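You operate a simulated robot arm through the tools that you are given. There is no shell and no other tool.

The job below is to be done with a simulated two-armed robot. You get a single attempt, and the scene is never put back.

## Task
Join the 3.2 km package, then the 1.9 km package, onto take-up A.
Fine: one at a time on feed peg A3, hands off while it runs; the first bare tube goes back where it stood. Set down upright: what you pick out.

Only the result counts: the job must be done as asked and must still hold three seconds after the hand-in. Knocking over, shifting, dropping, spilling or breaking anything else fails it.

## Robot
Two 7-joint arms with two-finger grippers on one trunk that stands fixed in place. Base frame: the origin is at the foot of the trunk, x ahead of it, y to its left, z up; the work surface is at about z = 82. Units: cm, degrees, N and s.
The left shoulder is at [2.5, 21.8, 120.5], the right one opposite. With the tool pointing down near the work surface each hand reaches from about 10 to 76 cm from the base axis, measured 20 degrees to its own side. Payload 2.2 kg a hand.
The TCP of each hand is the grasp point between the finger pads, 1.9 cm short of the fingertips. In the tool frame z runs along the fingers and y along their closing line. The gripper opens to 11.6 cm. The gripper's body begins 7 cm behind the TCP.
Orientation is that of the tool frame in the base frame, as [roll, pitch, yaw] about the fixed x, y, z axes, in that order (R = Rz(yaw) Ry(pitch) Rx(roll)). With the fingers straight down and closing along the base's y, the tool's x points along the base's -x, its y along +y and its z along -z.

## Interface
- The arms move only by the tool send_rows. It takes "left_steps", "right_steps" or both (then of equal length, played together; a hand with none holds still); each is one flat list of numbers, 7 for each row, row after row: the shift along the tool's x, y, z in cm, then the turn, a rotation vector about the tool's x, y, z in degrees, then the finger opening in cm, from 0 to 11.6. In form: [dx, dy, dz, rx, ry, rz, fingers, dx, dy, dz, rx, ry, rz, fingers, ...]. A call has 1 to 20 rows; each row shifts and turns the commanded pose from where the row before left it, along the tool's axes as they then stand. Rows are played at 5 a second. More than 5 cm and 8.6 degrees between two rows, or a gripper value outside its range, and nothing of the call is played. A pose out of reach is approached as far as the arm can. The call stops where the force on the tool passes 50 N (or 10 N more than at its start, if that is more) or the arm is blocked; 0.2 s more then pass. The fingers move at their own pace and stop on an object; they squeeze with about 39 N. The grip force told is the motor's: it shows also when the fingers shut on nothing. Time passes only in rows, and 0.2 s behind the last, so rows that do not move let the fingers close. It gives the time, the measured TCP pose, the force on the tool (base axes), the opening and the grip force at its end, in the units of the frame above (readings bear some noise), with the torque about the TCP (base axes, N m) and any sound that the robot's microphone picked up.
- Cameras (640 x 400 px; columns grow to the right, rows downward): "scene" is now at [12.68, 4.37, 138.05]; the picture's right is [0.47, -0.88, 0.00], its down [-0.45, -0.24, -0.86] and it looks along [0.76, 0.40, -0.51] (base axes); focal length 214 px, centre (320, 200). "left" rides on the left gripper at [6.9, 1.5, -9.7] in its tool frame; the picture's right is [-0.21, 0.98, 0.00], its down [-0.76, -0.17, -0.63] and it looks along [-0.62, -0.14, 0.78] (tool axes); focal length 251 px, centre (320, 200). "right" rides on the right gripper at [6.9, -1.5, -9.7] in its tool frame; the picture's right is [0.21, 0.98, 0.00], its down [-0.76, 0.17, -0.63] and it looks along [-0.62, 0.14, 0.77] (tool axes); focal length 251 px, centre (320, 200). There is no depth. A picture from a camera that has moved, and an enlarged one, comes with that camera's place and axes in the base frame and with its lens.
- grab_frame(camera): a new picture of that camera. The clock stands still meanwhile.
- slide_trunk(by): slides the trunk up (or, below 0, down) by that many cm; the arms and the scene camera ride with it, the base frame stays. It gives what a move gives, with no picture.
- turn_head(pan, tilt): turns the head with the scene camera to pan (to the left, within 80 degrees either way) and tilt (down, from -29 to 69), counted from straight ahead of the robot. It gives what a move gives.
- close_up(camera, box): a new picture of the part [left, top, right, bottom] of that camera's present view, enlarged. The clock stands still meanwhile.
- job_done(): hands the job in; it is judged then, once.

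Nothing tells you positions but the pictures and the camera data. Unless the task says otherwise, let go and move clear before handing in.

The tools are called after "Call:" by a JSON object that holds its "method" and its "body". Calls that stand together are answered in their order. send_rows: Moves the arms, as the interface text tells. Its arguments: {"type":"object","properties":{"left_steps":{"type":"array","items":{"type":"number"}},"right_steps":{"type":"array","items":{"type":"number"}}},"required":[]} The other tools are called the same way: slide_trunk (by) slides the trunk up or down; turn_head (pan, tilt) turns the head that bears the scene camera; grab_frame (camera) takes a picture; close_up (camera, box) takes an enlarged picture of a part of a camera's view; job_done () hands the job in.

At the start:

```text
time: 0.0
left_ee_pos: [41.25, 50.55, 128.74]
left_orientation: [-179.9, 0.0, 180.0]
left_ft_force: [0.0, 0.6, 0.8]
left_moment: [0.01, 0.0, -0.04]
left_finger_gap: 11.61
left_grip_force: 0.1
right_ee_pos: [51.42, -3.59, 131.16]
right_orientation: [-179.9, 0.0, -180.0]
right_ft_force: [-0.1, 0.5, -0.3]
right_moment: [0.01, -0.01, -0.02]
right_finger_gap: 11.59
right_grip_force: 0.1
trunk travel left (down, up): [-35.0, 14.0]
head pan, tilt: [27.8, 30.5]
```

scene: 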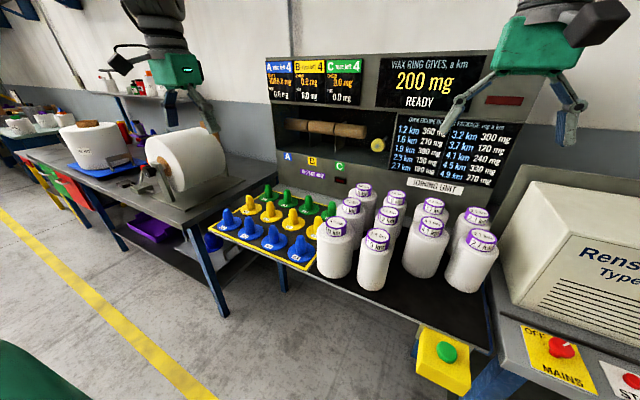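
right: 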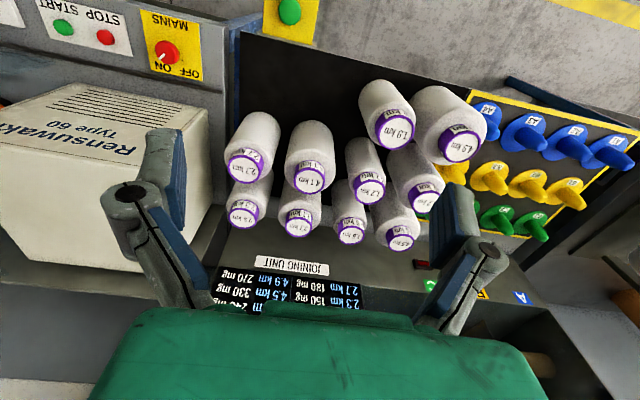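
left: 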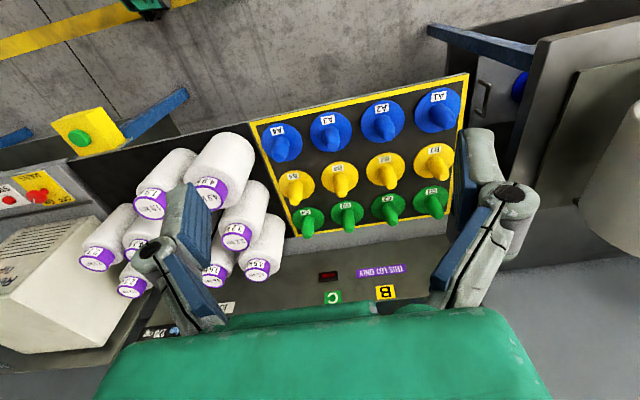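

I see a joining unit with a peg board (A blue, B yellow, C green pegs), a cluster of white packages with labelled caps, a large machine on the right with mains switch. I'll look closer at the panels, pegs and package labels before moving.

Call:
{"method": "close_up", "body": {"camera": "scene", "box": [260, 40, 520, 200]}}

Call:
{"method": "close_up", "body": {"camera": "scene", "box": [300, 170, 510, 300]}}

Call:
{"method": "close_up", "body": {"camera": "scene", "box": [200, 170, 360, 270]}}

Call:
{"method": "close_up", "body": {"camera": "right", "box": [210, 70, 500, 250]}}

Call:
{"method": "close_up", "body": {"camera": "left", "box": [240, 70, 480, 240]}}

Call:
{"method": "close_up", "body": {"camera": "left", "box": [60, 130, 300, 310]}}

```text
2.46 times, centred on (390, 120) of scene
camera zoom: at [12.68, 4.37, 138.05], right [0.47, -0.88, 0.0], down [-0.45, -0.24, -0.86], along [0.76, 0.4, -0.51], focal length 528 px, centre (148, 397)
```

zoom: 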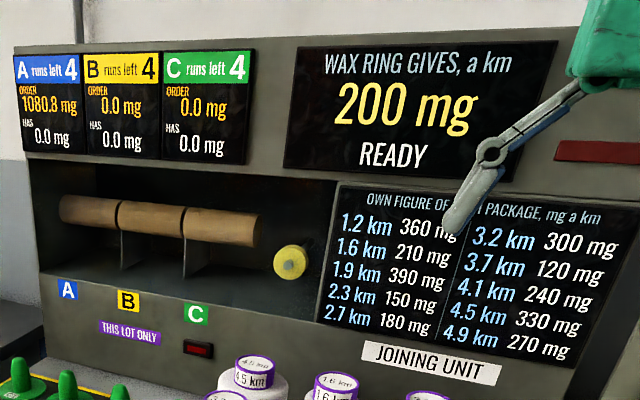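

```text
3.05 times, centred on (405, 235) of scene
camera zoom: at [12.68, 4.37, 138.05], right [0.47, -0.88, 0.0], down [-0.45, -0.24, -0.86], along [0.76, 0.4, -0.51], focal length 654 px, centre (61, 93)
```

zoom: 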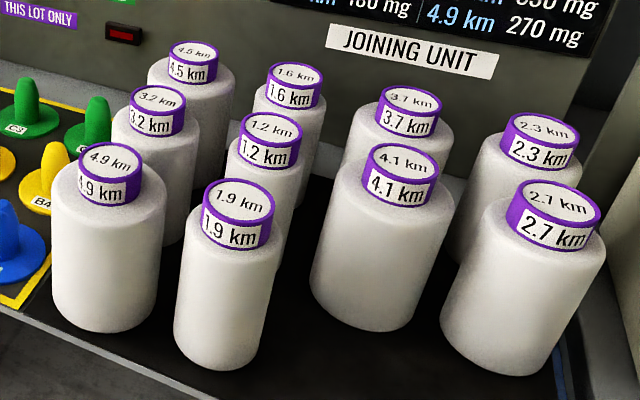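

```text
4.00 times, centred on (280, 220) of scene
camera zoom: at [12.68, 4.37, 138.05], right [0.47, -0.88, 0.0], down [-0.45, -0.24, -0.86], along [0.76, 0.4, -0.51], focal length 858 px, centre (480, 120)
```

zoom: 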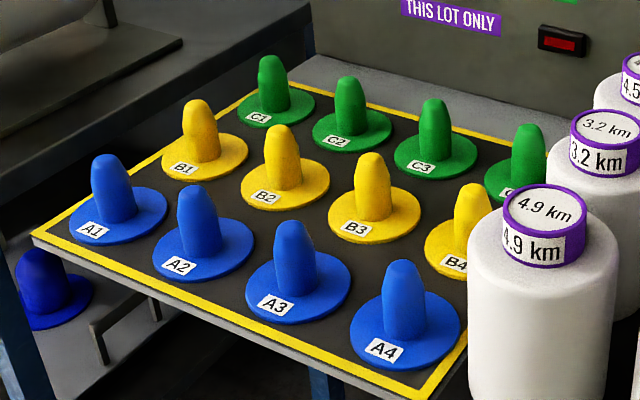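

```text
2.21 times, centred on (355, 160) of right
camera zoom: at [44.5, -4.99, 140.66], right [-0.21, 0.98, 0.0], down [0.76, 0.17, 0.63], along [0.62, 0.14, -0.78], focal length 555 px, centre (243, 288)
```

zoom: 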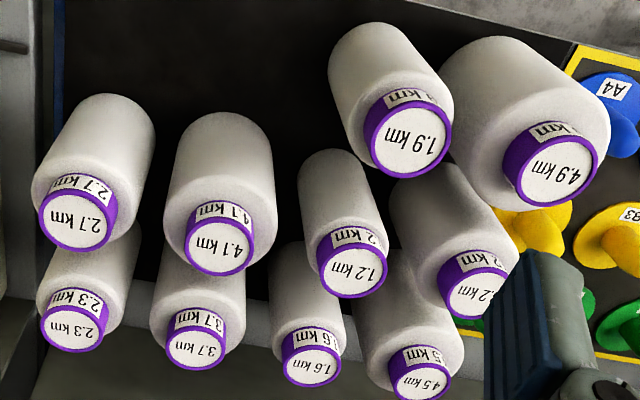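

```text
2.35 times, centred on (360, 155) of left
camera zoom: at [34.42, 52.03, 138.4], right [0.21, 0.98, 0.0], down [0.76, -0.17, 0.63], along [0.62, -0.14, -0.77], focal length 592 px, centre (226, 306)
```

zoom: 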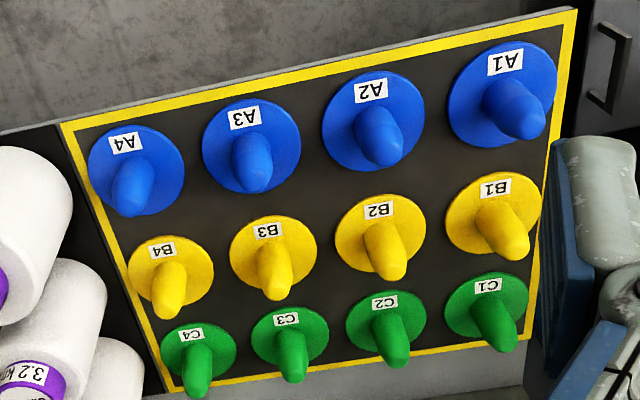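

```text
2.22 times, centred on (180, 220) of left
camera zoom: at [34.42, 52.03, 138.4], right [0.21, 0.98, 0.0], down [0.76, -0.17, 0.63], along [0.62, -0.14, -0.77], focal length 559 px, centre (631, 156)
```

zoom: 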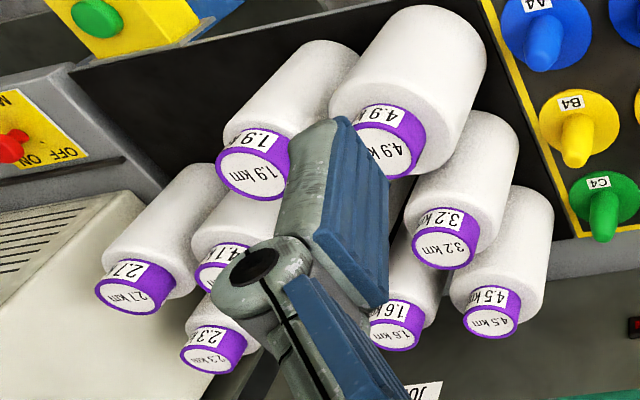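

The cap labels read 3.2 km (second row left, behind 4.9) and 1.9 km (front row). I'll look around at the buttons, lamp, wax ring and the rest of the surroundings before moving.

Call:
{"method": "close_up", "body": {"camera": "scene", "box": [400, 310, 640, 400]}}

Call:
{"method": "close_up", "body": {"camera": "right", "box": [0, 0, 330, 180]}}

Call:
{"method": "close_up", "body": {"camera": "scene", "box": [270, 100, 400, 190]}}

Call:
{"method": "close_up", "body": {"camera": "scene", "box": [0, 60, 240, 260]}}

Call:
{"method": "turn_head", "body": {"pan": 5, "tilt": 45}}

Call:
{"method": "grab_frame", "body": {"camera": "scene"}}

```text
2.67 times, centred on (520, 355) of scene
camera zoom: at [12.68, 4.37, 138.05], right [0.47, -0.88, 0.0], down [-0.45, -0.24, -0.86], along [0.76, 0.4, -0.51], focal length 572 px, centre (-213, -213)
```

zoom: 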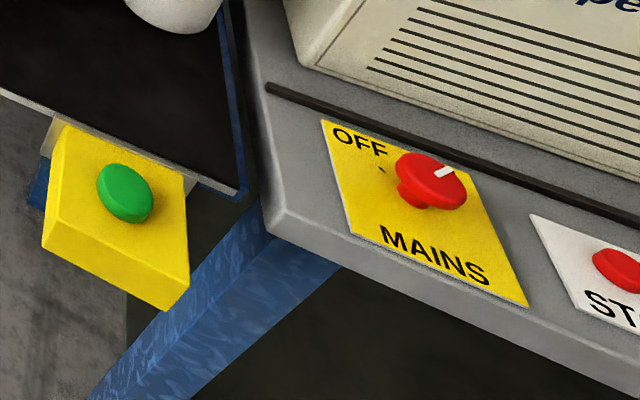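

```text
1.94 times, centred on (165, 90) of right
camera zoom: at [44.5, -4.99, 140.66], right [-0.21, 0.98, 0.0], down [0.76, 0.17, 0.63], along [0.62, 0.14, -0.78], focal length 488 px, centre (621, 413)
```

zoom: 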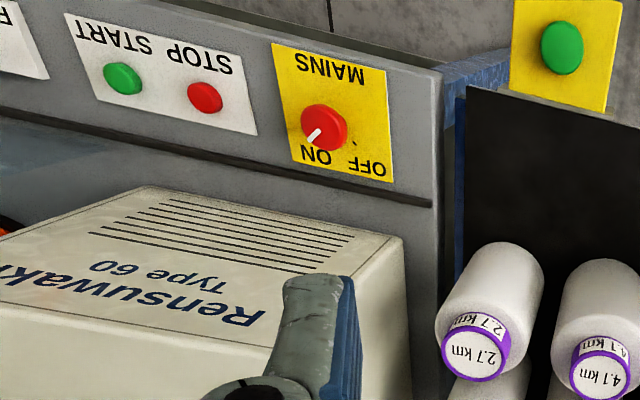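

```text
4.44 times, centred on (335, 145) of scene
camera zoom: at [12.68, 4.37, 138.05], right [0.47, -0.88, 0.0], down [-0.45, -0.24, -0.86], along [0.76, 0.4, -0.51], focal length 953 px, centre (253, 444)
```

zoom: 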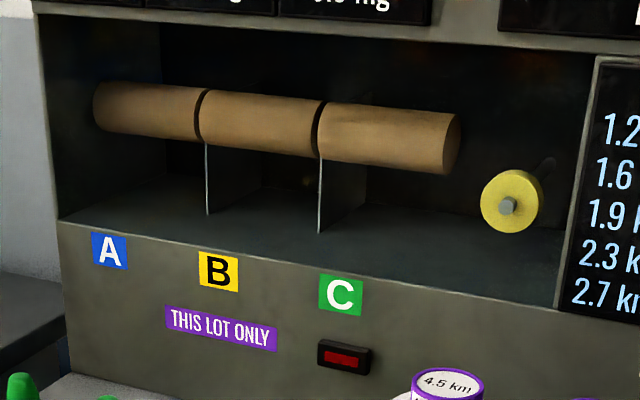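

```text
2.00 times, centred on (120, 160) of scene
camera zoom: at [12.68, 4.37, 138.05], right [0.47, -0.88, 0.0], down [-0.45, -0.24, -0.86], along [0.76, 0.4, -0.51], focal length 429 px, centre (720, 280)
```

zoom: 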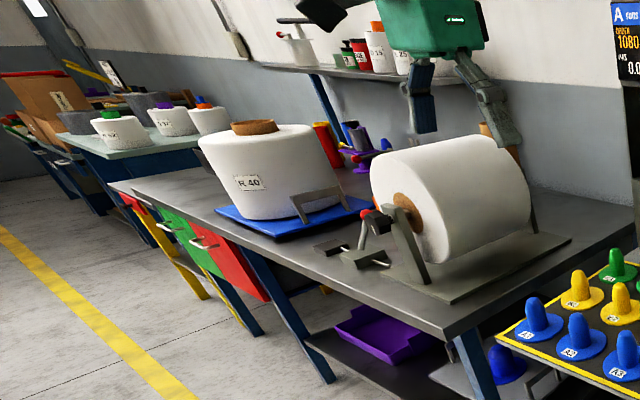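

```text
time: 0.9
left_ee_pos: [40.86, 50.3, 128.85]
left_orientation: [179.9, 0.0, -179.9]
left_ft_force: [-0.7, 0.6, 0.6]
left_moment: [0.0, -0.02, -0.01]
left_finger_gap: 11.59
left_grip_force: 0.0
right_ee_pos: [50.84, -3.47, 131.42]
right_orientation: [179.9, 0.1, 180.0]
right_ft_force: [-0.6, -0.3, -0.2]
right_moment: [0.04, -0.02, -0.02]
right_finger_gap: 11.6
right_grip_force: 0.0
trunk travel left (down, up): [-35.0, 14.0]
head pan, tilt: [5.0, 45.0]
```

```text
taken
camera scene: at [12.74, 0.86, 135.88], right [0.09, -1.0, 0.0], down [-0.71, -0.06, -0.71], along [0.7, 0.06, -0.71], focal length 214 px, centre (320, 200)
```

scene: 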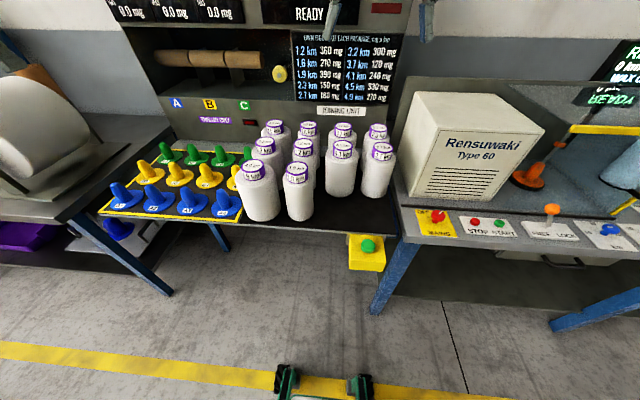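

The right-hand bench is a separate machine; the yellow box with the green button on the front of the joining unit looks like the start control. I'll take enlarged views to measure positions and see the whole surroundings.

Call:
{"method": "close_up", "body": {"camera": "scene", "box": [220, 110, 420, 235]}}

Call:
{"method": "close_up", "body": {"camera": "scene", "box": [90, 130, 260, 236]}}

Call:
{"method": "close_up", "body": {"camera": "scene", "box": [300, 180, 460, 280]}}

Call:
{"method": "turn_head", "body": {"pan": -30, "tilt": 30}}

Call:
{"method": "grab_frame", "body": {"camera": "scene"}}

```text
3.20 times, centred on (320, 172) of scene
camera zoom: at [12.74, 0.86, 135.88], right [0.09, -1.0, 0.0], down [-0.71, -0.06, -0.71], along [0.7, 0.06, -0.71], focal length 686 px, centre (320, 288)
```

zoom: 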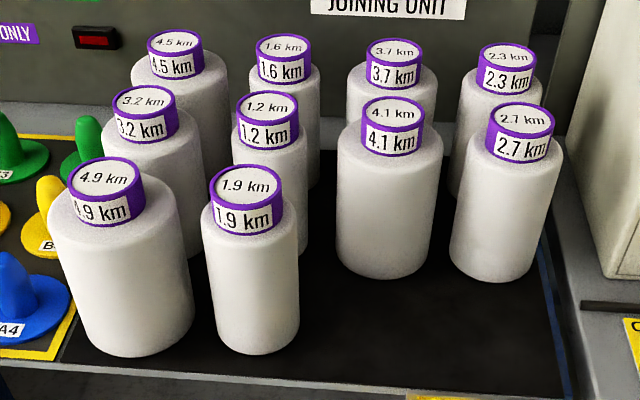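

```text
3.76 times, centred on (175, 183) of scene
camera zoom: at [12.74, 0.86, 135.88], right [0.09, -1.0, 0.0], down [-0.71, -0.06, -0.71], along [0.7, 0.06, -0.71], focal length 807 px, centre (866, 264)
```

zoom: 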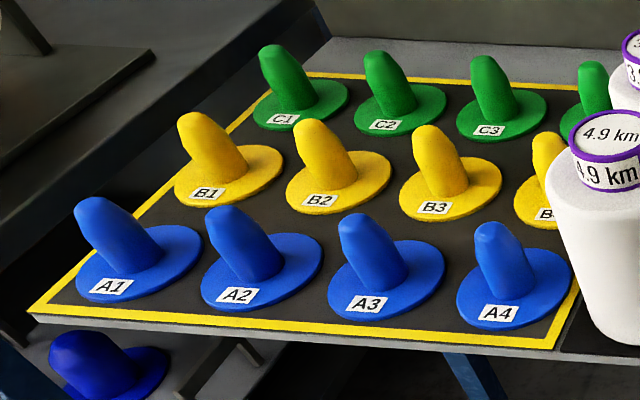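

```text
4.00 times, centred on (380, 230) of scene
camera zoom: at [12.74, 0.86, 135.88], right [0.09, -1.0, 0.0], down [-0.71, -0.06, -0.71], along [0.7, 0.06, -0.71], focal length 858 px, centre (80, 80)
```

zoom: 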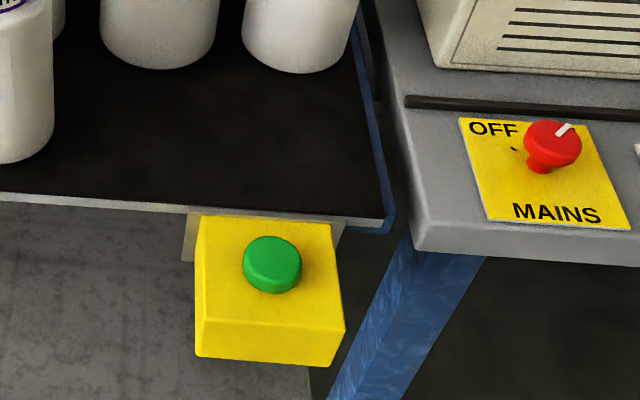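

```text
time: 1.9
left_ee_pos: [40.93, 50.23, 128.92]
left_orientation: [-180.0, 0.1, -179.9]
left_ft_force: [-0.2, -0.7, -0.5]
left_moment: [0.03, 0.0, -0.01]
left_finger_gap: 11.61
left_grip_force: 0.0
right_ee_pos: [50.99, -3.61, 131.24]
right_orientation: [180.0, 0.1, 180.0]
right_ft_force: [-0.7, -0.3, 0.4]
right_moment: [0.03, -0.03, 0.0]
right_finger_gap: 11.59
right_grip_force: 0.0
trunk travel left (down, up): [-35.0, 14.0]
head pan, tilt: [-30.0, 30.0]
```

```text
taken
camera scene: at [12.54, -4.37, 138.14], right [-0.5, -0.87, 0.0], down [-0.44, 0.25, -0.86], along [0.75, -0.43, -0.5], focal length 214 px, centre (320, 200)
```

scene: 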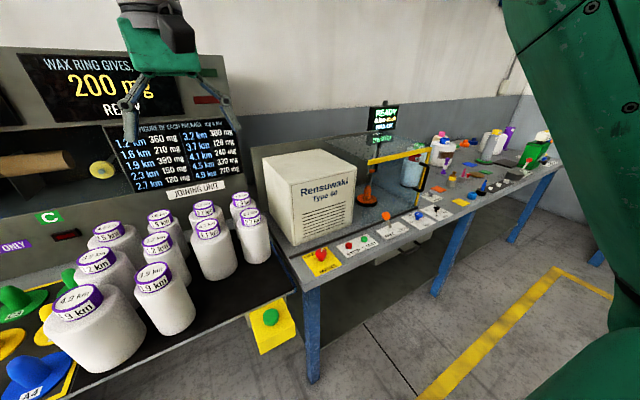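

The grid of packages is roughly: 4.9 (59,23.5), 3.2 (72,24), 4.5 (85,24), 1.9 (59,11), 1.2 (72,11), cap tops near z≈101; peg A3 about (59.5,48.8) with its tip near z≈90.5, and the button near (51,-11,79). I'll bring the left hand above the 3.2 km package at a safe height and the right hand above the button to measure better.

Call:
{"method": "send_rows", "body": {"left_steps": [-3, -2.7, 1.2, 0, 0, 0, 11.6, -3, -2.7, 1.2, 0, 0, 0, 11.6, -3, -2.7, 1.2, 0, 0, 0, 11.6, -3, -2.7, 1.2, 0, 0, 0, 11.6, -3, -2.7, 1.2, 0, 0, 0, 11.6, -3, -2.7, 1.2, 0, 0, 0, 11.6, -3, -2.7, 1.2, 0, 0, 0, 11.6, -3, -2.7, 1.2, 0, 0, 0, 11.6, -3, -2.7, 1.2, 0, 0, 0, 11.6, -3, -2.3, 1.2, 0, 0, 0, 11.6], "right_steps": [1.2, -1.7, 1.5, 0, 0, 0, 11.6, 1.2, -1.7, 1.5, 0, 0, 0, 11.6, 1.2, -1.7, 1.5, 0, 0, 0, 11.6, 1.2, -1.7, 1.5, 0, 0, 0, 11.6, 1.2, -1.7, 1.5, 0, 0, 0, 11.6, 0, 0, 1.5, 0, 0, 0, 11.6, 0, 0, 1.5, 0, 0, 0, 11.6, 0, 0, 1.5, 0, 0, 0, 11.6, 0, 0, 1.5, 0, 0, 0, 11.6, 0, 0, 1.5, 0, 0, 0, 11.6]}}

Call:
{"method": "grab_frame", "body": {"camera": "left"}}

Call:
{"method": "grab_frame", "body": {"camera": "right"}}

Call:
{"method": "turn_head", "body": {"pan": 25, "tilt": 35}}

Call:
{"method": "grab_frame", "body": {"camera": "scene"}}

```text
time: 4.1
left_ee_pos: [70.58, 23.74, 116.57]
left_orientation: [179.9, -0.1, -179.9]
left_ft_force: [1.4, 0.0, -0.6]
left_moment: [-0.01, 0.07, 0.01]
left_finger_gap: 11.65
left_grip_force: 0.0
left hand out of reach, approached as far as the arm can: row 10
right_ee_pos: [45.39, -12.1, 116.06]
right_orientation: [179.9, 0.1, 180.0]
right_ft_force: [-0.9, -1.2, 0.3]
right_moment: [0.02, 0.0, 0.04]
right_finger_gap: 11.59
right_grip_force: 0.1
trunk travel left (down, up): [-35.0, 14.0]
head pan, tilt: [-30.0, 30.0]
```

```text
taken
camera left: at [63.68, 25.27, 126.26], right [0.21, 0.98, 0.0], down [0.76, -0.17, 0.63], along [0.62, -0.13, -0.78], focal length 251 px, centre (320, 200)
```

left: 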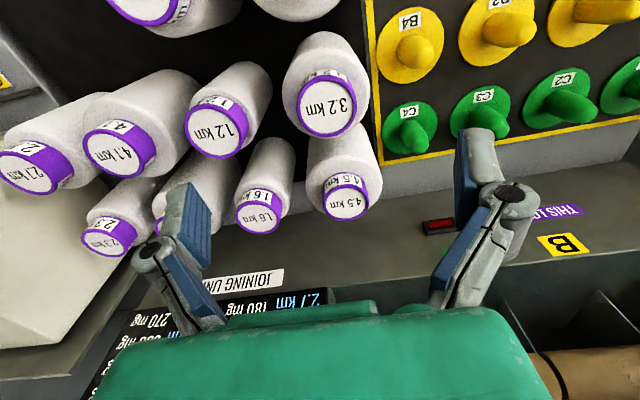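

```text
taken
camera right: at [38.47, -13.73, 125.64], right [-0.21, 0.98, 0.0], down [0.76, 0.16, 0.63], along [0.62, 0.14, -0.77], focal length 251 px, centre (320, 200)
```

right: 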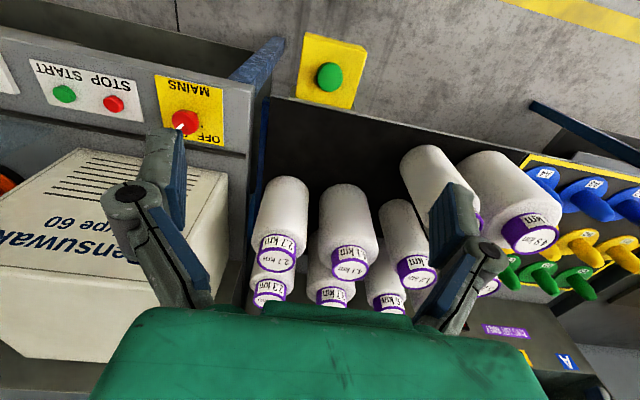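

```text
time: 5.3
left_ee_pos: [70.25, 23.73, 116.69]
left_orientation: [-179.9, 0.0, 180.0]
left_ft_force: [0.3, -0.5, 0.4]
left_moment: [0.01, 0.0, 0.0]
left_finger_gap: 11.59
left_grip_force: 0.0
right_ee_pos: [45.1, -12.12, 116.15]
right_orientation: [-180.0, 0.1, -180.0]
right_ft_force: [0.7, 0.9, 0.5]
right_moment: [-0.02, 0.03, 0.01]
right_finger_gap: 11.59
right_grip_force: 0.1
trunk travel left (down, up): [-35.0, 14.0]
head pan, tilt: [25.0, 35.0]
```

```text
taken
camera scene: at [12.86, 3.68, 137.34], right [0.42, -0.91, 0.0], down [-0.52, -0.24, -0.82], along [0.74, 0.35, -0.58], focal length 214 px, centre (320, 200)
```

scene: 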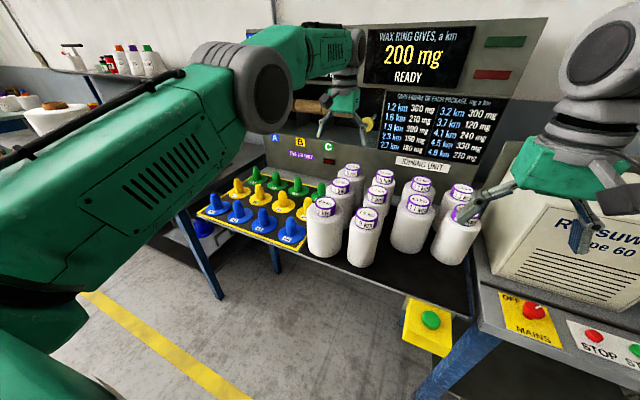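

The left hand is at its reach limit at this height; lower is closer to shoulder level so reach should improve. I'll zoom on the 3.2 km cap and the button from the wrist cameras to measure them.

Call:
{"method": "close_up", "body": {"camera": "left", "box": [250, 20, 410, 220]}}

Call:
{"method": "close_up", "body": {"camera": "right", "box": [250, 20, 410, 120]}}

Call:
{"method": "close_up", "body": {"camera": "scene", "box": [300, 160, 490, 290]}}

Call:
{"method": "close_up", "body": {"camera": "scene", "box": [390, 280, 480, 360]}}

```text
2.00 times, centred on (330, 120) of left
camera zoom: at [63.33, 25.37, 126.39], right [0.21, 0.98, 0.0], down [0.76, -0.17, 0.63], along [0.62, -0.14, -0.77], focal length 503 px, centre (300, 360)
```

zoom: 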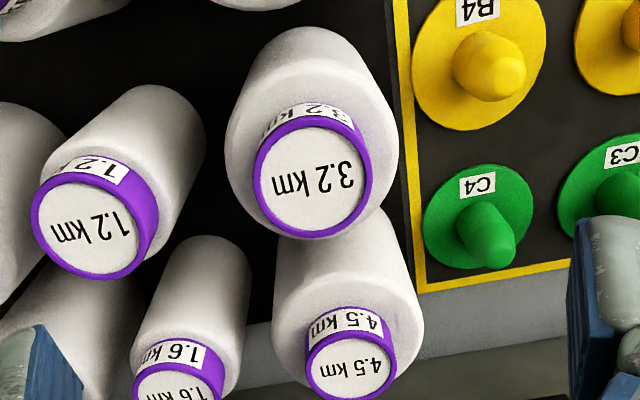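

```text
4.00 times, centred on (330, 70) of right
camera zoom: at [38.17, -13.64, 125.78], right [-0.21, 0.98, 0.0], down [0.76, 0.17, 0.63], along [0.62, 0.14, -0.77], focal length 1006 px, centre (280, 720)
```

zoom: 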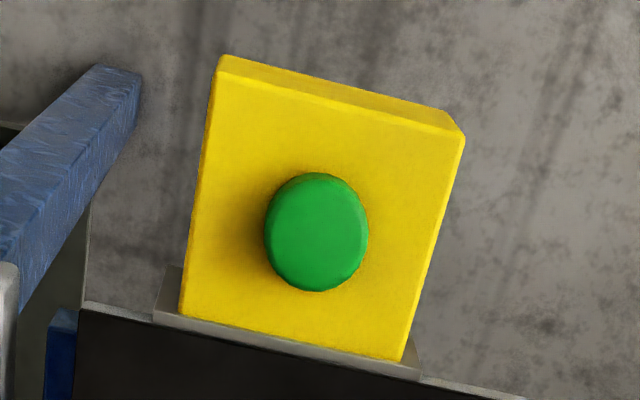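

```text
3.08 times, centred on (395, 225) of scene
camera zoom: at [12.86, 3.68, 137.34], right [0.42, -0.91, 0.0], down [-0.52, -0.24, -0.82], along [0.74, 0.35, -0.58], focal length 660 px, centre (89, 123)
```

zoom: 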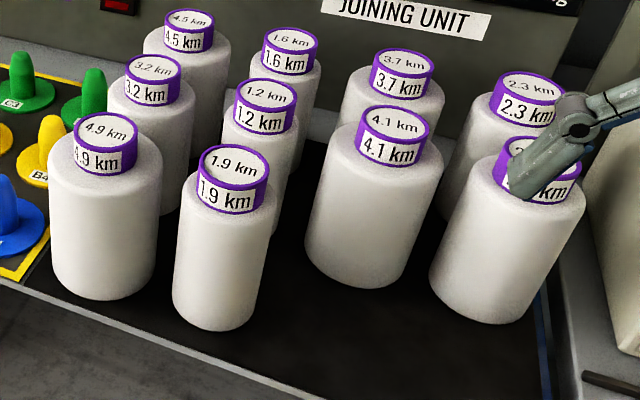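

```text
5.00 times, centred on (435, 320) of scene
camera zoom: at [12.86, 3.68, 137.34], right [0.42, -0.91, 0.0], down [-0.52, -0.24, -0.82], along [0.74, 0.35, -0.58], focal length 1072 px, centre (-255, -400)
```

zoom: 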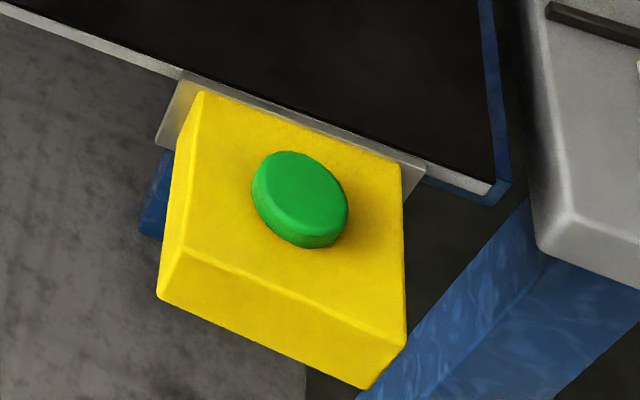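

The 3.2 km cap top is at about (72.4, 23.9, 100.9), about 5.4 cm wide and about 2.9 cm tall. The green button is roughly at (48, -9.9, 83.5), facing up. I'll lower the left hand to z≈106 and align over the cap.

Call:
{"method": "send_rows", "body": {"left_steps": [0, 0, 2.7, 0, 0, 0, 9, 0, 0, 2.7, 0, 0, 0, 9, 0, 0, 2.7, 0, 0, 0, 9, 0, 0, 2.5, 0, 0, 0, 9, 0, 0, 0, 0, 0, 0, 9]}}

Call:
{"method": "send_rows", "body": {"left_steps": [0, 0, 0, 0, 0, 0, 9]}}

Call:
{"method": "close_up", "body": {"camera": "left", "box": [160, 20, 480, 220]}}

```text
time: 6.5
left_ee_pos: [70.17, 23.78, 106.06]
left_orientation: [-180.0, 0.2, 180.0]
left_ft_force: [0.8, 0.3, 0.9]
left_moment: [-0.01, -0.01, 0.01]
left_finger_gap: 9.02
left_grip_force: 0.0
right_ee_pos: [45.02, -12.22, 116.16]
right_orientation: [180.0, 0.1, -180.0]
right_ft_force: [-0.1, 0.0, 0.0]
right_moment: [0.0, -0.05, -0.02]
right_finger_gap: 11.59
right_grip_force: 0.1
trunk travel left (down, up): [-35.0, 14.0]
head pan, tilt: [25.0, 35.0]
```

```text
time: 6.9
left_ee_pos: [70.27, 23.73, 106.08]
left_orientation: [179.9, 0.1, -180.0]
left_ft_force: [0.0, 0.7, -0.6]
left_moment: [0.0, -0.02, -0.01]
left_finger_gap: 8.99
left_grip_force: 0.0
right_ee_pos: [45.11, -12.1, 116.29]
right_orientation: [-180.0, 0.1, 180.0]
right_ft_force: [-0.1, -0.9, -0.7]
right_moment: [0.01, -0.01, -0.01]
right_finger_gap: 11.59
right_grip_force: 0.1
trunk travel left (down, up): [-35.0, 14.0]
head pan, tilt: [25.0, 35.0]
```

```text
2.00 times, centred on (320, 120) of left
camera zoom: at [63.31, 25.23, 115.68], right [0.21, 0.98, 0.0], down [0.76, -0.17, 0.63], along [0.62, -0.14, -0.77], focal length 503 px, centre (320, 360)
```

zoom: 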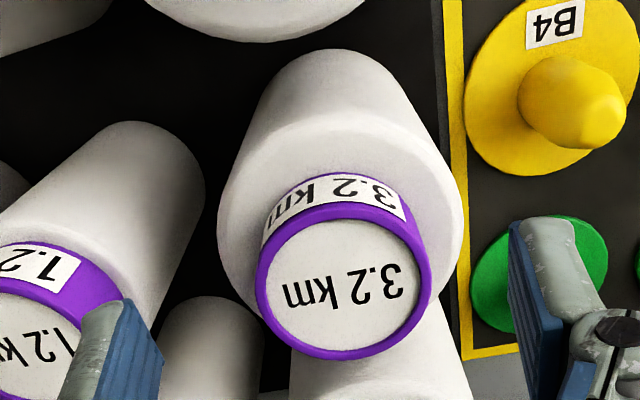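

The hand is at (70.3, 23.75, 106.1) and the cap centre shows about 1.9 cm ahead and 0.3 cm to the left. I'll shift over it and look again.

Call:
{"method": "send_rows", "body": {"left_steps": [-1.0, 0.15, 0.5, 0, 0, 0, 9, -0.9, 0.1, 0.5, 0, 0, 0, 9, 0, 0, 0, 0, 0, 0, 9]}}

Call:
{"method": "send_rows", "body": {"left_steps": [0, 0, 0, 0, 0, 0, 9]}}

Call:
{"method": "close_up", "body": {"camera": "left", "box": [160, 70, 480, 270]}}

Call:
{"method": "close_up", "body": {"camera": "scene", "box": [260, 80, 420, 220]}}

```text
time: 7.7
left_ee_pos: [72.32, 24.04, 105.27]
left_orientation: [180.0, 0.2, 180.0]
left_ft_force: [0.4, 0.4, 0.5]
left_moment: [0.02, -0.01, -0.04]
left_finger_gap: 9.01
left_grip_force: 0.0
right_ee_pos: [45.01, -12.17, 116.35]
right_orientation: [-180.0, 0.1, -179.9]
right_ft_force: [0.3, 0.2, -0.3]
right_moment: [-0.01, -0.04, 0.0]
right_finger_gap: 11.61
right_grip_force: 0.0
trunk travel left (down, up): [-35.0, 14.0]
head pan, tilt: [25.0, 35.0]
```

```text
time: 8.1
left_ee_pos: [72.43, 23.92, 105.06]
left_orientation: [179.9, 0.1, 180.0]
left_ft_force: [-0.3, 0.4, -0.3]
left_moment: [0.01, -0.01, -0.01]
left_finger_gap: 9.0
left_grip_force: 0.1
right_ee_pos: [45.03, -12.06, 116.21]
right_orientation: [-179.9, 0.0, 179.9]
right_ft_force: [-0.1, 0.3, -0.6]
right_moment: [0.02, -0.02, 0.0]
right_finger_gap: 11.61
right_grip_force: 0.0
trunk travel left (down, up): [-35.0, 14.0]
head pan, tilt: [25.0, 35.0]
```

```text
2.00 times, centred on (320, 170) of left
camera zoom: at [65.5, 25.43, 114.83], right [0.21, 0.98, 0.0], down [0.76, -0.17, 0.63], along [0.62, -0.14, -0.77], focal length 503 px, centre (320, 260)
```

zoom: 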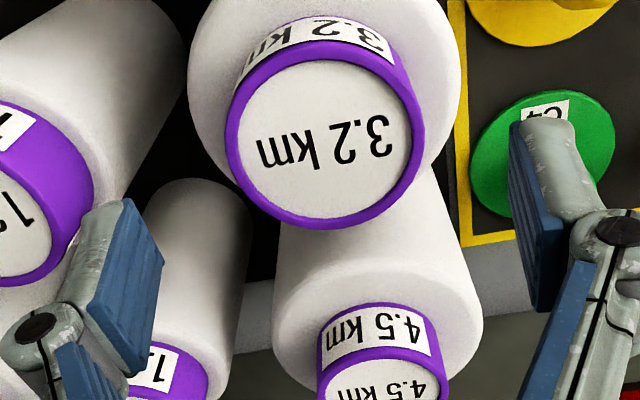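

```text
2.86 times, centred on (340, 150) of scene
camera zoom: at [12.88, 3.68, 137.34], right [0.42, -0.91, 0.0], down [-0.52, -0.24, -0.82], along [0.74, 0.35, -0.58], focal length 613 px, centre (263, 343)
```

zoom: 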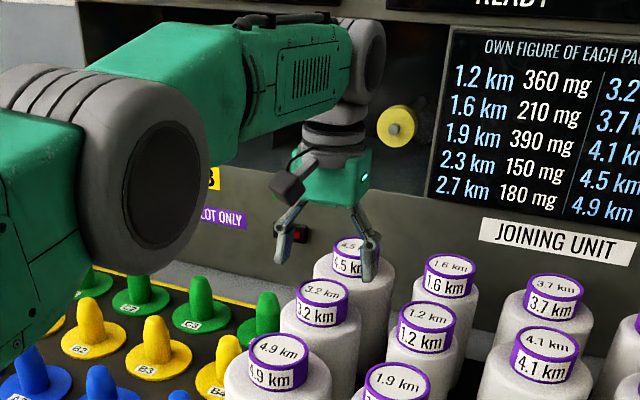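

The hand is about 0.25 cm too far forward; after that correction I descend 4.8 cm so the pads straddle the cap with the tips just above the shoulder.

Call:
{"method": "send_rows", "body": {"left_steps": [0.25, 0.12, 0.8, 0, 0, 0, 9, 0, 0, 1, 0, 0, 0, 9, 0, 0, 1, 0, 0, 0, 9, 0, 0, 1, 0, 0, 0, 9, 0, 0, 0.9, 0, 0, 0, 9, 0, 0, 0, 0, 0, 0, 9]}}

Call:
{"method": "close_up", "body": {"camera": "left", "box": [160, 70, 480, 270]}}

Call:
{"method": "close_up", "body": {"camera": "scene", "box": [290, 110, 400, 220]}}

```text
time: 9.5
left_ee_pos: [72.19, 24.17, 100.35]
left_orientation: [180.0, 0.0, 180.0]
left_ft_force: [0.4, -0.9, 0.1]
left_moment: [0.0, 0.02, 0.0]
left_finger_gap: 8.99
left_grip_force: 0.0
right_ee_pos: [44.91, -12.12, 116.2]
right_orientation: [180.0, 0.1, 180.0]
right_ft_force: [-0.6, 0.5, -0.2]
right_moment: [0.02, 0.0, 0.03]
right_finger_gap: 11.6
right_grip_force: 0.1
trunk travel left (down, up): [-35.0, 14.0]
head pan, tilt: [25.0, 35.0]
```

```text
2.00 times, centred on (320, 170) of left
camera zoom: at [65.15, 25.66, 110.08], right [0.21, 0.98, 0.0], down [0.76, -0.17, 0.63], along [0.62, -0.14, -0.77], focal length 503 px, centre (320, 260)
```

zoom: 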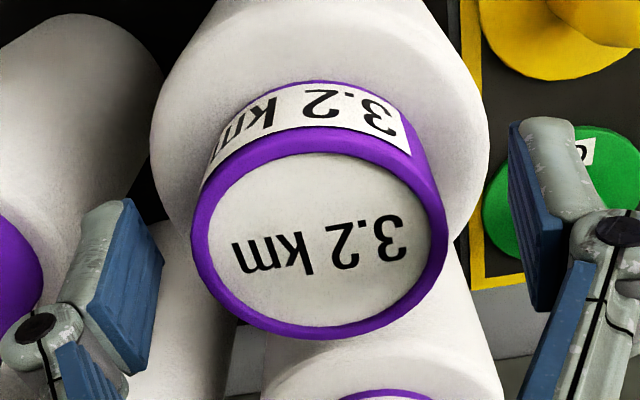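

```text
3.64 times, centred on (345, 165) of scene
camera zoom: at [12.83, 3.67, 137.34], right [0.42, -0.91, 0.0], down [-0.52, -0.24, -0.82], along [0.74, 0.35, -0.58], focal length 780 px, centre (229, 327)
```

zoom: 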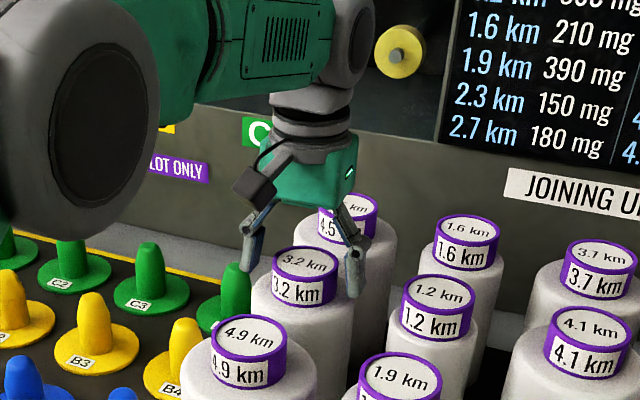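

The pads straddle the cap symmetrically. Closing the left gripper on the cap.

Call:
{"method": "send_rows", "body": {"left_steps": [0, 0, 0, 0, 0, 0, 6.8, 0, 0, 0, 0, 0, 0, 5, 0, 0, 0, 0, 0, 0, 4, 0, 0, 0, 0, 0, 0, 4]}}

Call:
{"method": "close_up", "body": {"camera": "left", "box": [160, 70, 480, 270]}}

Call:
{"method": "close_up", "body": {"camera": "scene", "box": [290, 110, 400, 220]}}

```text
time: 10.5
left_ee_pos: [72.06, 24.21, 100.44]
left_orientation: [-180.0, 0.1, -180.0]
left_ft_force: [0.6, -0.1, 0.1]
left_moment: [-0.01, -0.05, -0.01]
left_finger_gap: 6.06
left_grip_force: 39.3
right_ee_pos: [45.05, -12.15, 116.24]
right_orientation: [179.9, 0.2, 180.0]
right_ft_force: [-0.3, 0.0, -0.2]
right_moment: [-0.03, 0.01, -0.01]
right_finger_gap: 11.6
right_grip_force: 0.0
trunk travel left (down, up): [-35.0, 14.0]
head pan, tilt: [25.0, 35.0]
```

```text
2.00 times, centred on (320, 170) of left
camera zoom: at [65.17, 25.64, 110.09], right [0.21, 0.98, 0.0], down [0.76, -0.17, 0.63], along [0.62, -0.14, -0.77], focal length 503 px, centre (320, 260)
```

zoom: 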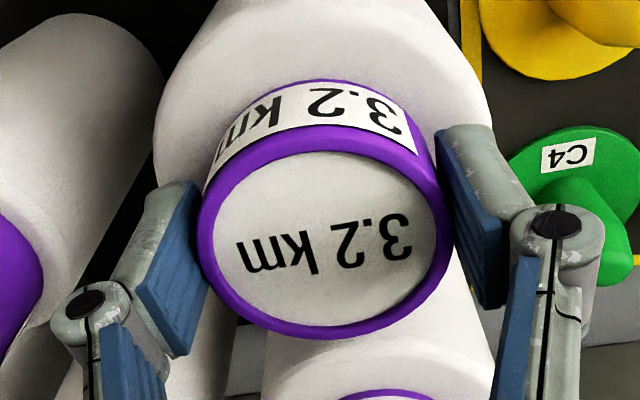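

```text
3.64 times, centred on (345, 165) of scene
camera zoom: at [12.86, 3.66, 137.34], right [0.42, -0.91, 0.0], down [-0.52, -0.24, -0.82], along [0.74, 0.35, -0.58], focal length 780 px, centre (229, 327)
```

zoom: 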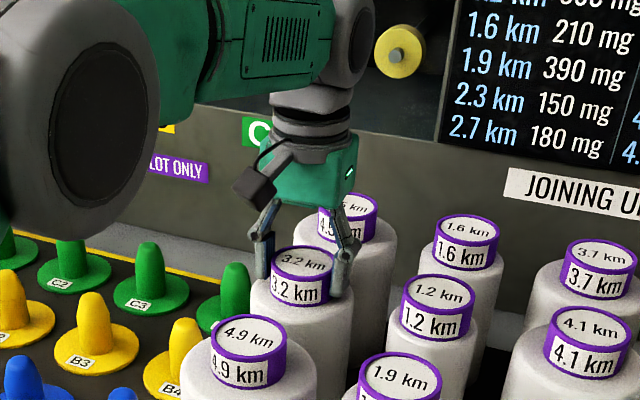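

Gripped at 6.06 cm with full force. I'll lift straight up with the trunk, a little first to check the load.

Call:
{"method": "slide_trunk", "body": {"by": 2}}

Call:
{"method": "close_up", "body": {"camera": "scene", "box": [290, 110, 400, 240]}}

Call:
{"method": "grab_frame", "body": {"camera": "left"}}

```text
time: 11.2
left_ee_pos: [71.98, 24.17, 102.27]
left_orientation: [-180.0, 0.0, -180.0]
left_ft_force: [0.6, 0.6, -3.8]
left_moment: [0.0, 0.04, 0.01]
left_finger_gap: 6.07
left_grip_force: 39.8
right_ee_pos: [45.11, -12.04, 118.09]
right_orientation: [-179.9, 0.1, -179.9]
right_ft_force: [-1.0, 0.2, 0.0]
right_moment: [0.02, 0.02, 0.0]
right_finger_gap: 11.61
right_grip_force: 0.0
trunk travel left (down, up): [-37.0, 12.0]
head pan, tilt: [25.0, 35.0]
```

```text
3.08 times, centred on (345, 175) of scene
camera zoom: at [12.9, 3.7, 139.33], right [0.42, -0.91, 0.0], down [-0.52, -0.24, -0.82], along [0.74, 0.35, -0.58], focal length 660 px, centre (243, 277)
```

zoom: 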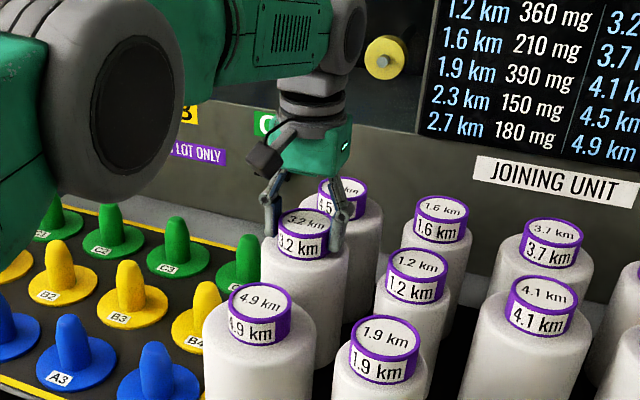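

```text
taken
camera left: at [65.17, 25.68, 112.03], right [0.21, 0.98, 0.0], down [0.76, -0.17, 0.63], along [0.62, -0.14, -0.77], focal length 251 px, centre (320, 200)
```

left: 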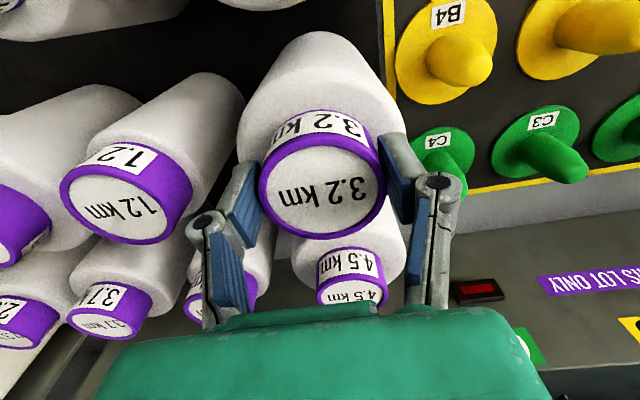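

The load is only about 4 N and it hangs straight. Raising the trunk the remaining 12 cm.

Call:
{"method": "slide_trunk", "body": {"by": 6}}

Call:
{"method": "slide_trunk", "body": {"by": 6}}

Call:
{"method": "grab_frame", "body": {"camera": "scene"}}

Call:
{"method": "grab_frame", "body": {"camera": "left"}}

Call:
{"method": "grab_frame", "body": {"camera": "right"}}

```text
time: 12.2
left_ee_pos: [72.17, 24.08, 108.23]
left_orientation: [-180.0, 0.0, -180.0]
left_ft_force: [-0.4, 0.4, -4.1]
left_moment: [-0.02, 0.04, 0.02]
left_finger_gap: 6.06
left_grip_force: 39.2
right_ee_pos: [45.14, -12.09, 124.24]
right_orientation: [-180.0, 0.1, -180.0]
right_ft_force: [0.1, -0.6, -0.1]
right_moment: [0.0, 0.02, 0.03]
right_finger_gap: 11.61
right_grip_force: 0.0
trunk travel left (down, up): [-43.0, 6.0]
head pan, tilt: [25.0, 35.0]
```

```text
time: 13.2
left_ee_pos: [72.22, 24.11, 114.23]
left_orientation: [179.9, 0.0, -180.0]
left_ft_force: [0.2, -0.2, -3.8]
left_moment: [-0.05, 0.01, 0.0]
left_finger_gap: 6.05
left_grip_force: 38.7
right_ee_pos: [45.19, -12.09, 130.2]
right_orientation: [-179.9, 0.1, 180.0]
right_ft_force: [0.4, 0.8, -0.2]
right_moment: [-0.01, -0.03, -0.03]
right_finger_gap: 11.59
right_grip_force: 0.0
trunk travel left (down, up): [-49.0, 0.0]
head pan, tilt: [25.0, 35.0]
```

```text
taken
camera scene: at [13.02, 3.71, 151.32], right [0.42, -0.91, 0.0], down [-0.52, -0.24, -0.82], along [0.74, 0.35, -0.58], focal length 214 px, centre (320, 200)
```

scene: 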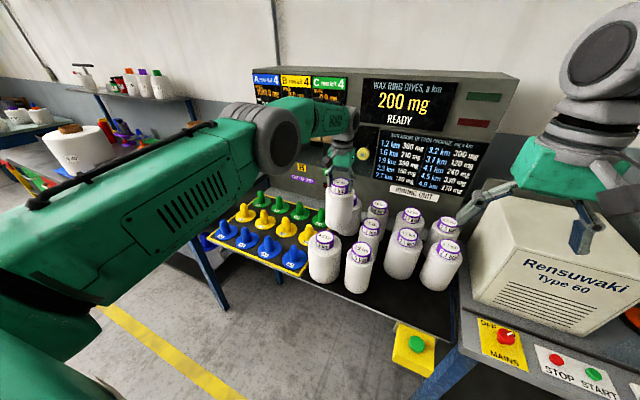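

```text
taken
camera left: at [65.28, 25.69, 123.99], right [0.21, 0.98, 0.0], down [0.76, -0.17, 0.63], along [0.62, -0.14, -0.77], focal length 251 px, centre (320, 200)
```

left: 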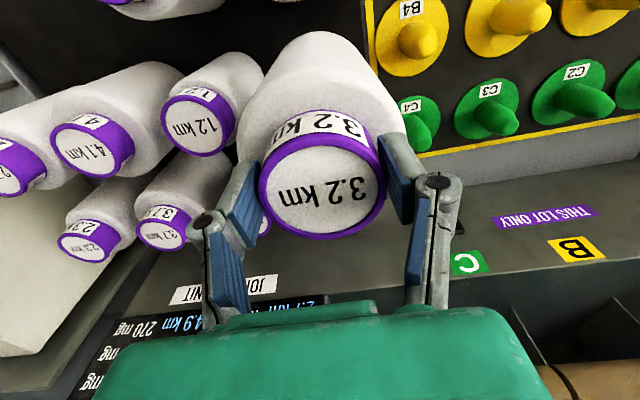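

```text
taken
camera right: at [38.24, -13.61, 139.74], right [-0.21, 0.98, 0.0], down [0.76, 0.17, 0.63], along [0.62, 0.14, -0.77], focal length 251 px, centre (320, 200)
```

right: 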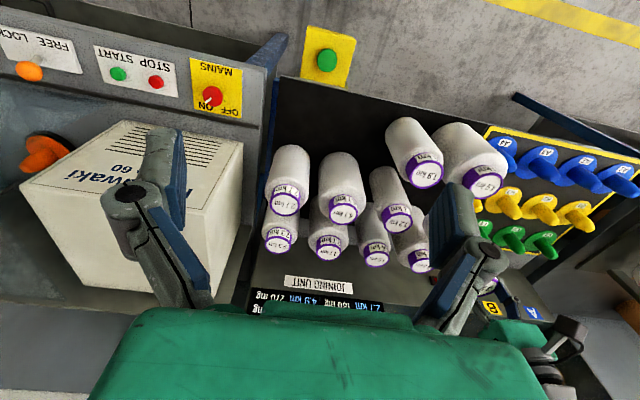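

The package is now clear (bottom ≈96, pegs top ≈90.5). I'll carry it along an arc left and back toward A3, keeping away from 4.9, at the same height.

Call:
{"method": "send_rows", "body": {"left_steps": [0.25, 2.9, 0, 0, 0, 0, 4, 0.5, 3, 0, 0, 0, 0, 4, 0.6, 3, 0, 0, 0, 0, 4, 0.8, 3, 0, 0, 0, 0, 4, 1.4, 2.6, 0, 0, 0, 0, 4, 1.8, 2.4, 0, 0, 0, 0, 4, 1.8, 2, 0, 0, 0, 0, 4, 1.8, 2, 0, 0, 0, 0, 4, 1.8, 2, 0, 0, 0, 0, 4, 1.8, 1.8, 0, 0, 0, 0, 4, 0, 0, 0, 0, 0, 0, 4, 0, 0, 0, 0, 0, 0, 4]}}

Call:
{"method": "turn_head", "body": {"pan": 45, "tilt": 40}}

Call:
{"method": "grab_frame", "body": {"camera": "scene"}}

Call:
{"method": "grab_frame", "body": {"camera": "left"}}

Call:
{"method": "grab_frame", "body": {"camera": "right"}}

```text
time: 15.8
left_ee_pos: [59.46, 48.72, 114.24]
left_orientation: [-180.0, 0.1, -180.0]
left_ft_force: [-0.3, -0.1, -4.3]
left_moment: [-0.02, 0.01, -0.01]
left_finger_gap: 6.08
left_grip_force: 39.2
right_ee_pos: [45.15, -12.14, 130.24]
right_orientation: [-179.9, 0.1, -179.9]
right_ft_force: [0.3, 0.2, -0.5]
right_moment: [0.02, 0.01, 0.03]
right_finger_gap: 11.61
right_grip_force: 0.1
trunk travel left (down, up): [-49.0, 0.0]
head pan, tilt: [25.0, 35.0]
```

```text
time: 16.6
left_ee_pos: [59.41, 48.75, 114.3]
left_orientation: [-179.9, 0.2, -180.0]
left_ft_force: [-0.3, 0.2, -3.3]
left_moment: [-0.01, -0.02, 0.02]
left_finger_gap: 6.07
left_grip_force: 39.1
right_ee_pos: [45.15, -12.1, 130.25]
right_orientation: [180.0, 0.1, 179.9]
right_ft_force: [0.4, -0.1, 0.0]
right_moment: [0.01, 0.01, 0.0]
right_finger_gap: 11.57
right_grip_force: 0.1
trunk travel left (down, up): [-49.0, 0.0]
head pan, tilt: [45.0, 40.0]
```

```text
taken
camera scene: at [10.92, 6.26, 150.58], right [0.71, -0.71, 0.0], down [-0.46, -0.46, -0.76], along [0.54, 0.54, -0.65], focal length 214 px, centre (320, 200)
```

scene: 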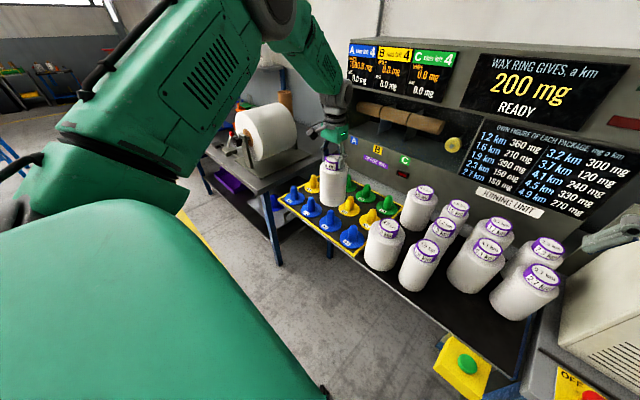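

```text
taken
camera left: at [52.47, 50.38, 124.05], right [0.21, 0.98, 0.0], down [0.76, -0.17, 0.63], along [0.62, -0.14, -0.77], focal length 251 px, centre (320, 200)
```

left: 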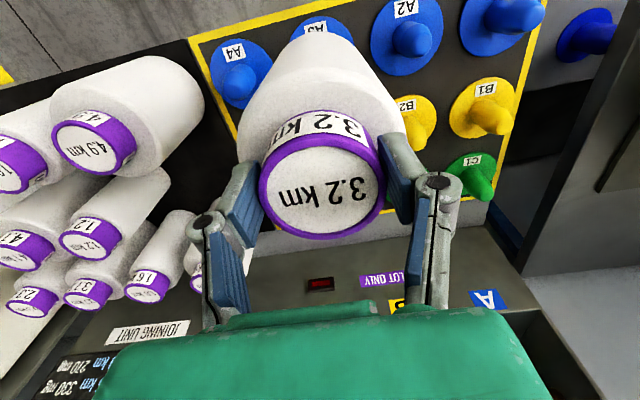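

```text
taken
camera right: at [38.16, -13.54, 139.78], right [-0.21, 0.98, 0.0], down [0.76, 0.17, 0.63], along [0.62, 0.14, -0.77], focal length 251 px, centre (320, 200)
```

right: 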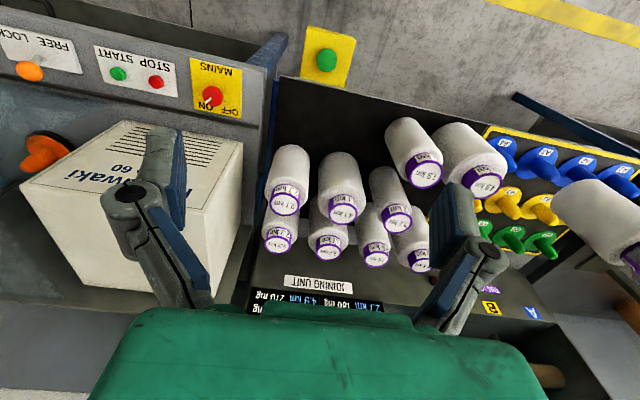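

The package hangs over the A row. I'll zoom in to pin down the peg A3 position from its neighbours and the visible parts.

Call:
{"method": "close_up", "body": {"camera": "scene", "box": [270, 150, 410, 260]}}

Call:
{"method": "close_up", "body": {"camera": "left", "box": [180, 0, 500, 200]}}

Call:
{"method": "close_up", "body": {"camera": "right", "box": [430, 110, 640, 290]}}

```text
3.64 times, centred on (340, 205) of scene
camera zoom: at [10.92, 6.26, 150.58], right [0.71, -0.71, 0.0], down [-0.46, -0.46, -0.76], along [0.54, 0.54, -0.65], focal length 780 px, centre (247, 182)
```

zoom: 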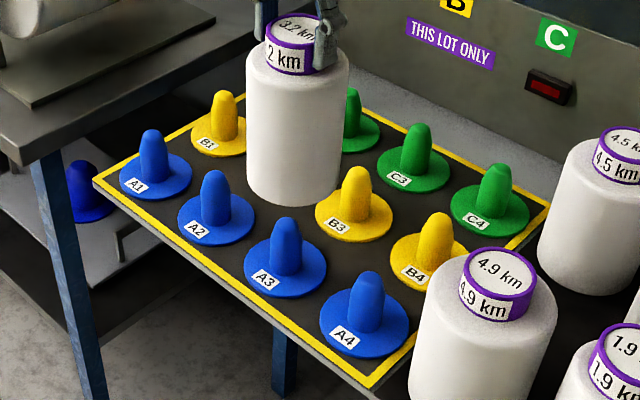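

```text
2.00 times, centred on (340, 100) of left
camera zoom: at [52.47, 50.38, 124.05], right [0.21, 0.98, 0.0], down [0.76, -0.17, 0.63], along [0.62, -0.14, -0.77], focal length 503 px, centre (280, 400)
```

zoom: 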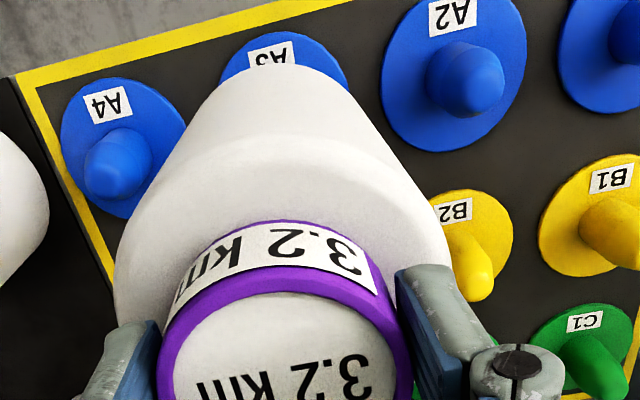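

```text
2.22 times, centred on (535, 200) of right
camera zoom: at [38.16, -13.54, 139.78], right [-0.21, 0.98, 0.0], down [0.76, 0.17, 0.63], along [0.62, 0.14, -0.77], focal length 559 px, centre (-158, 200)
```

zoom: 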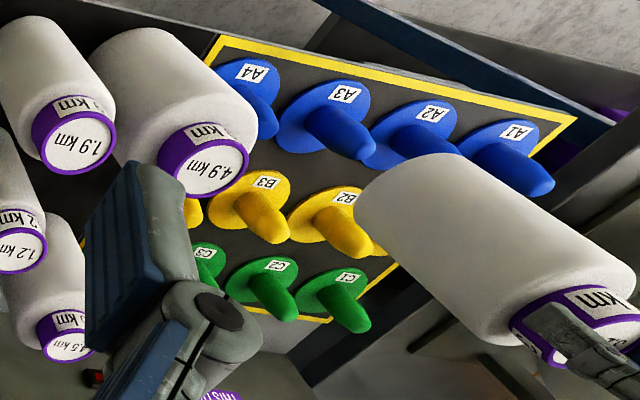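

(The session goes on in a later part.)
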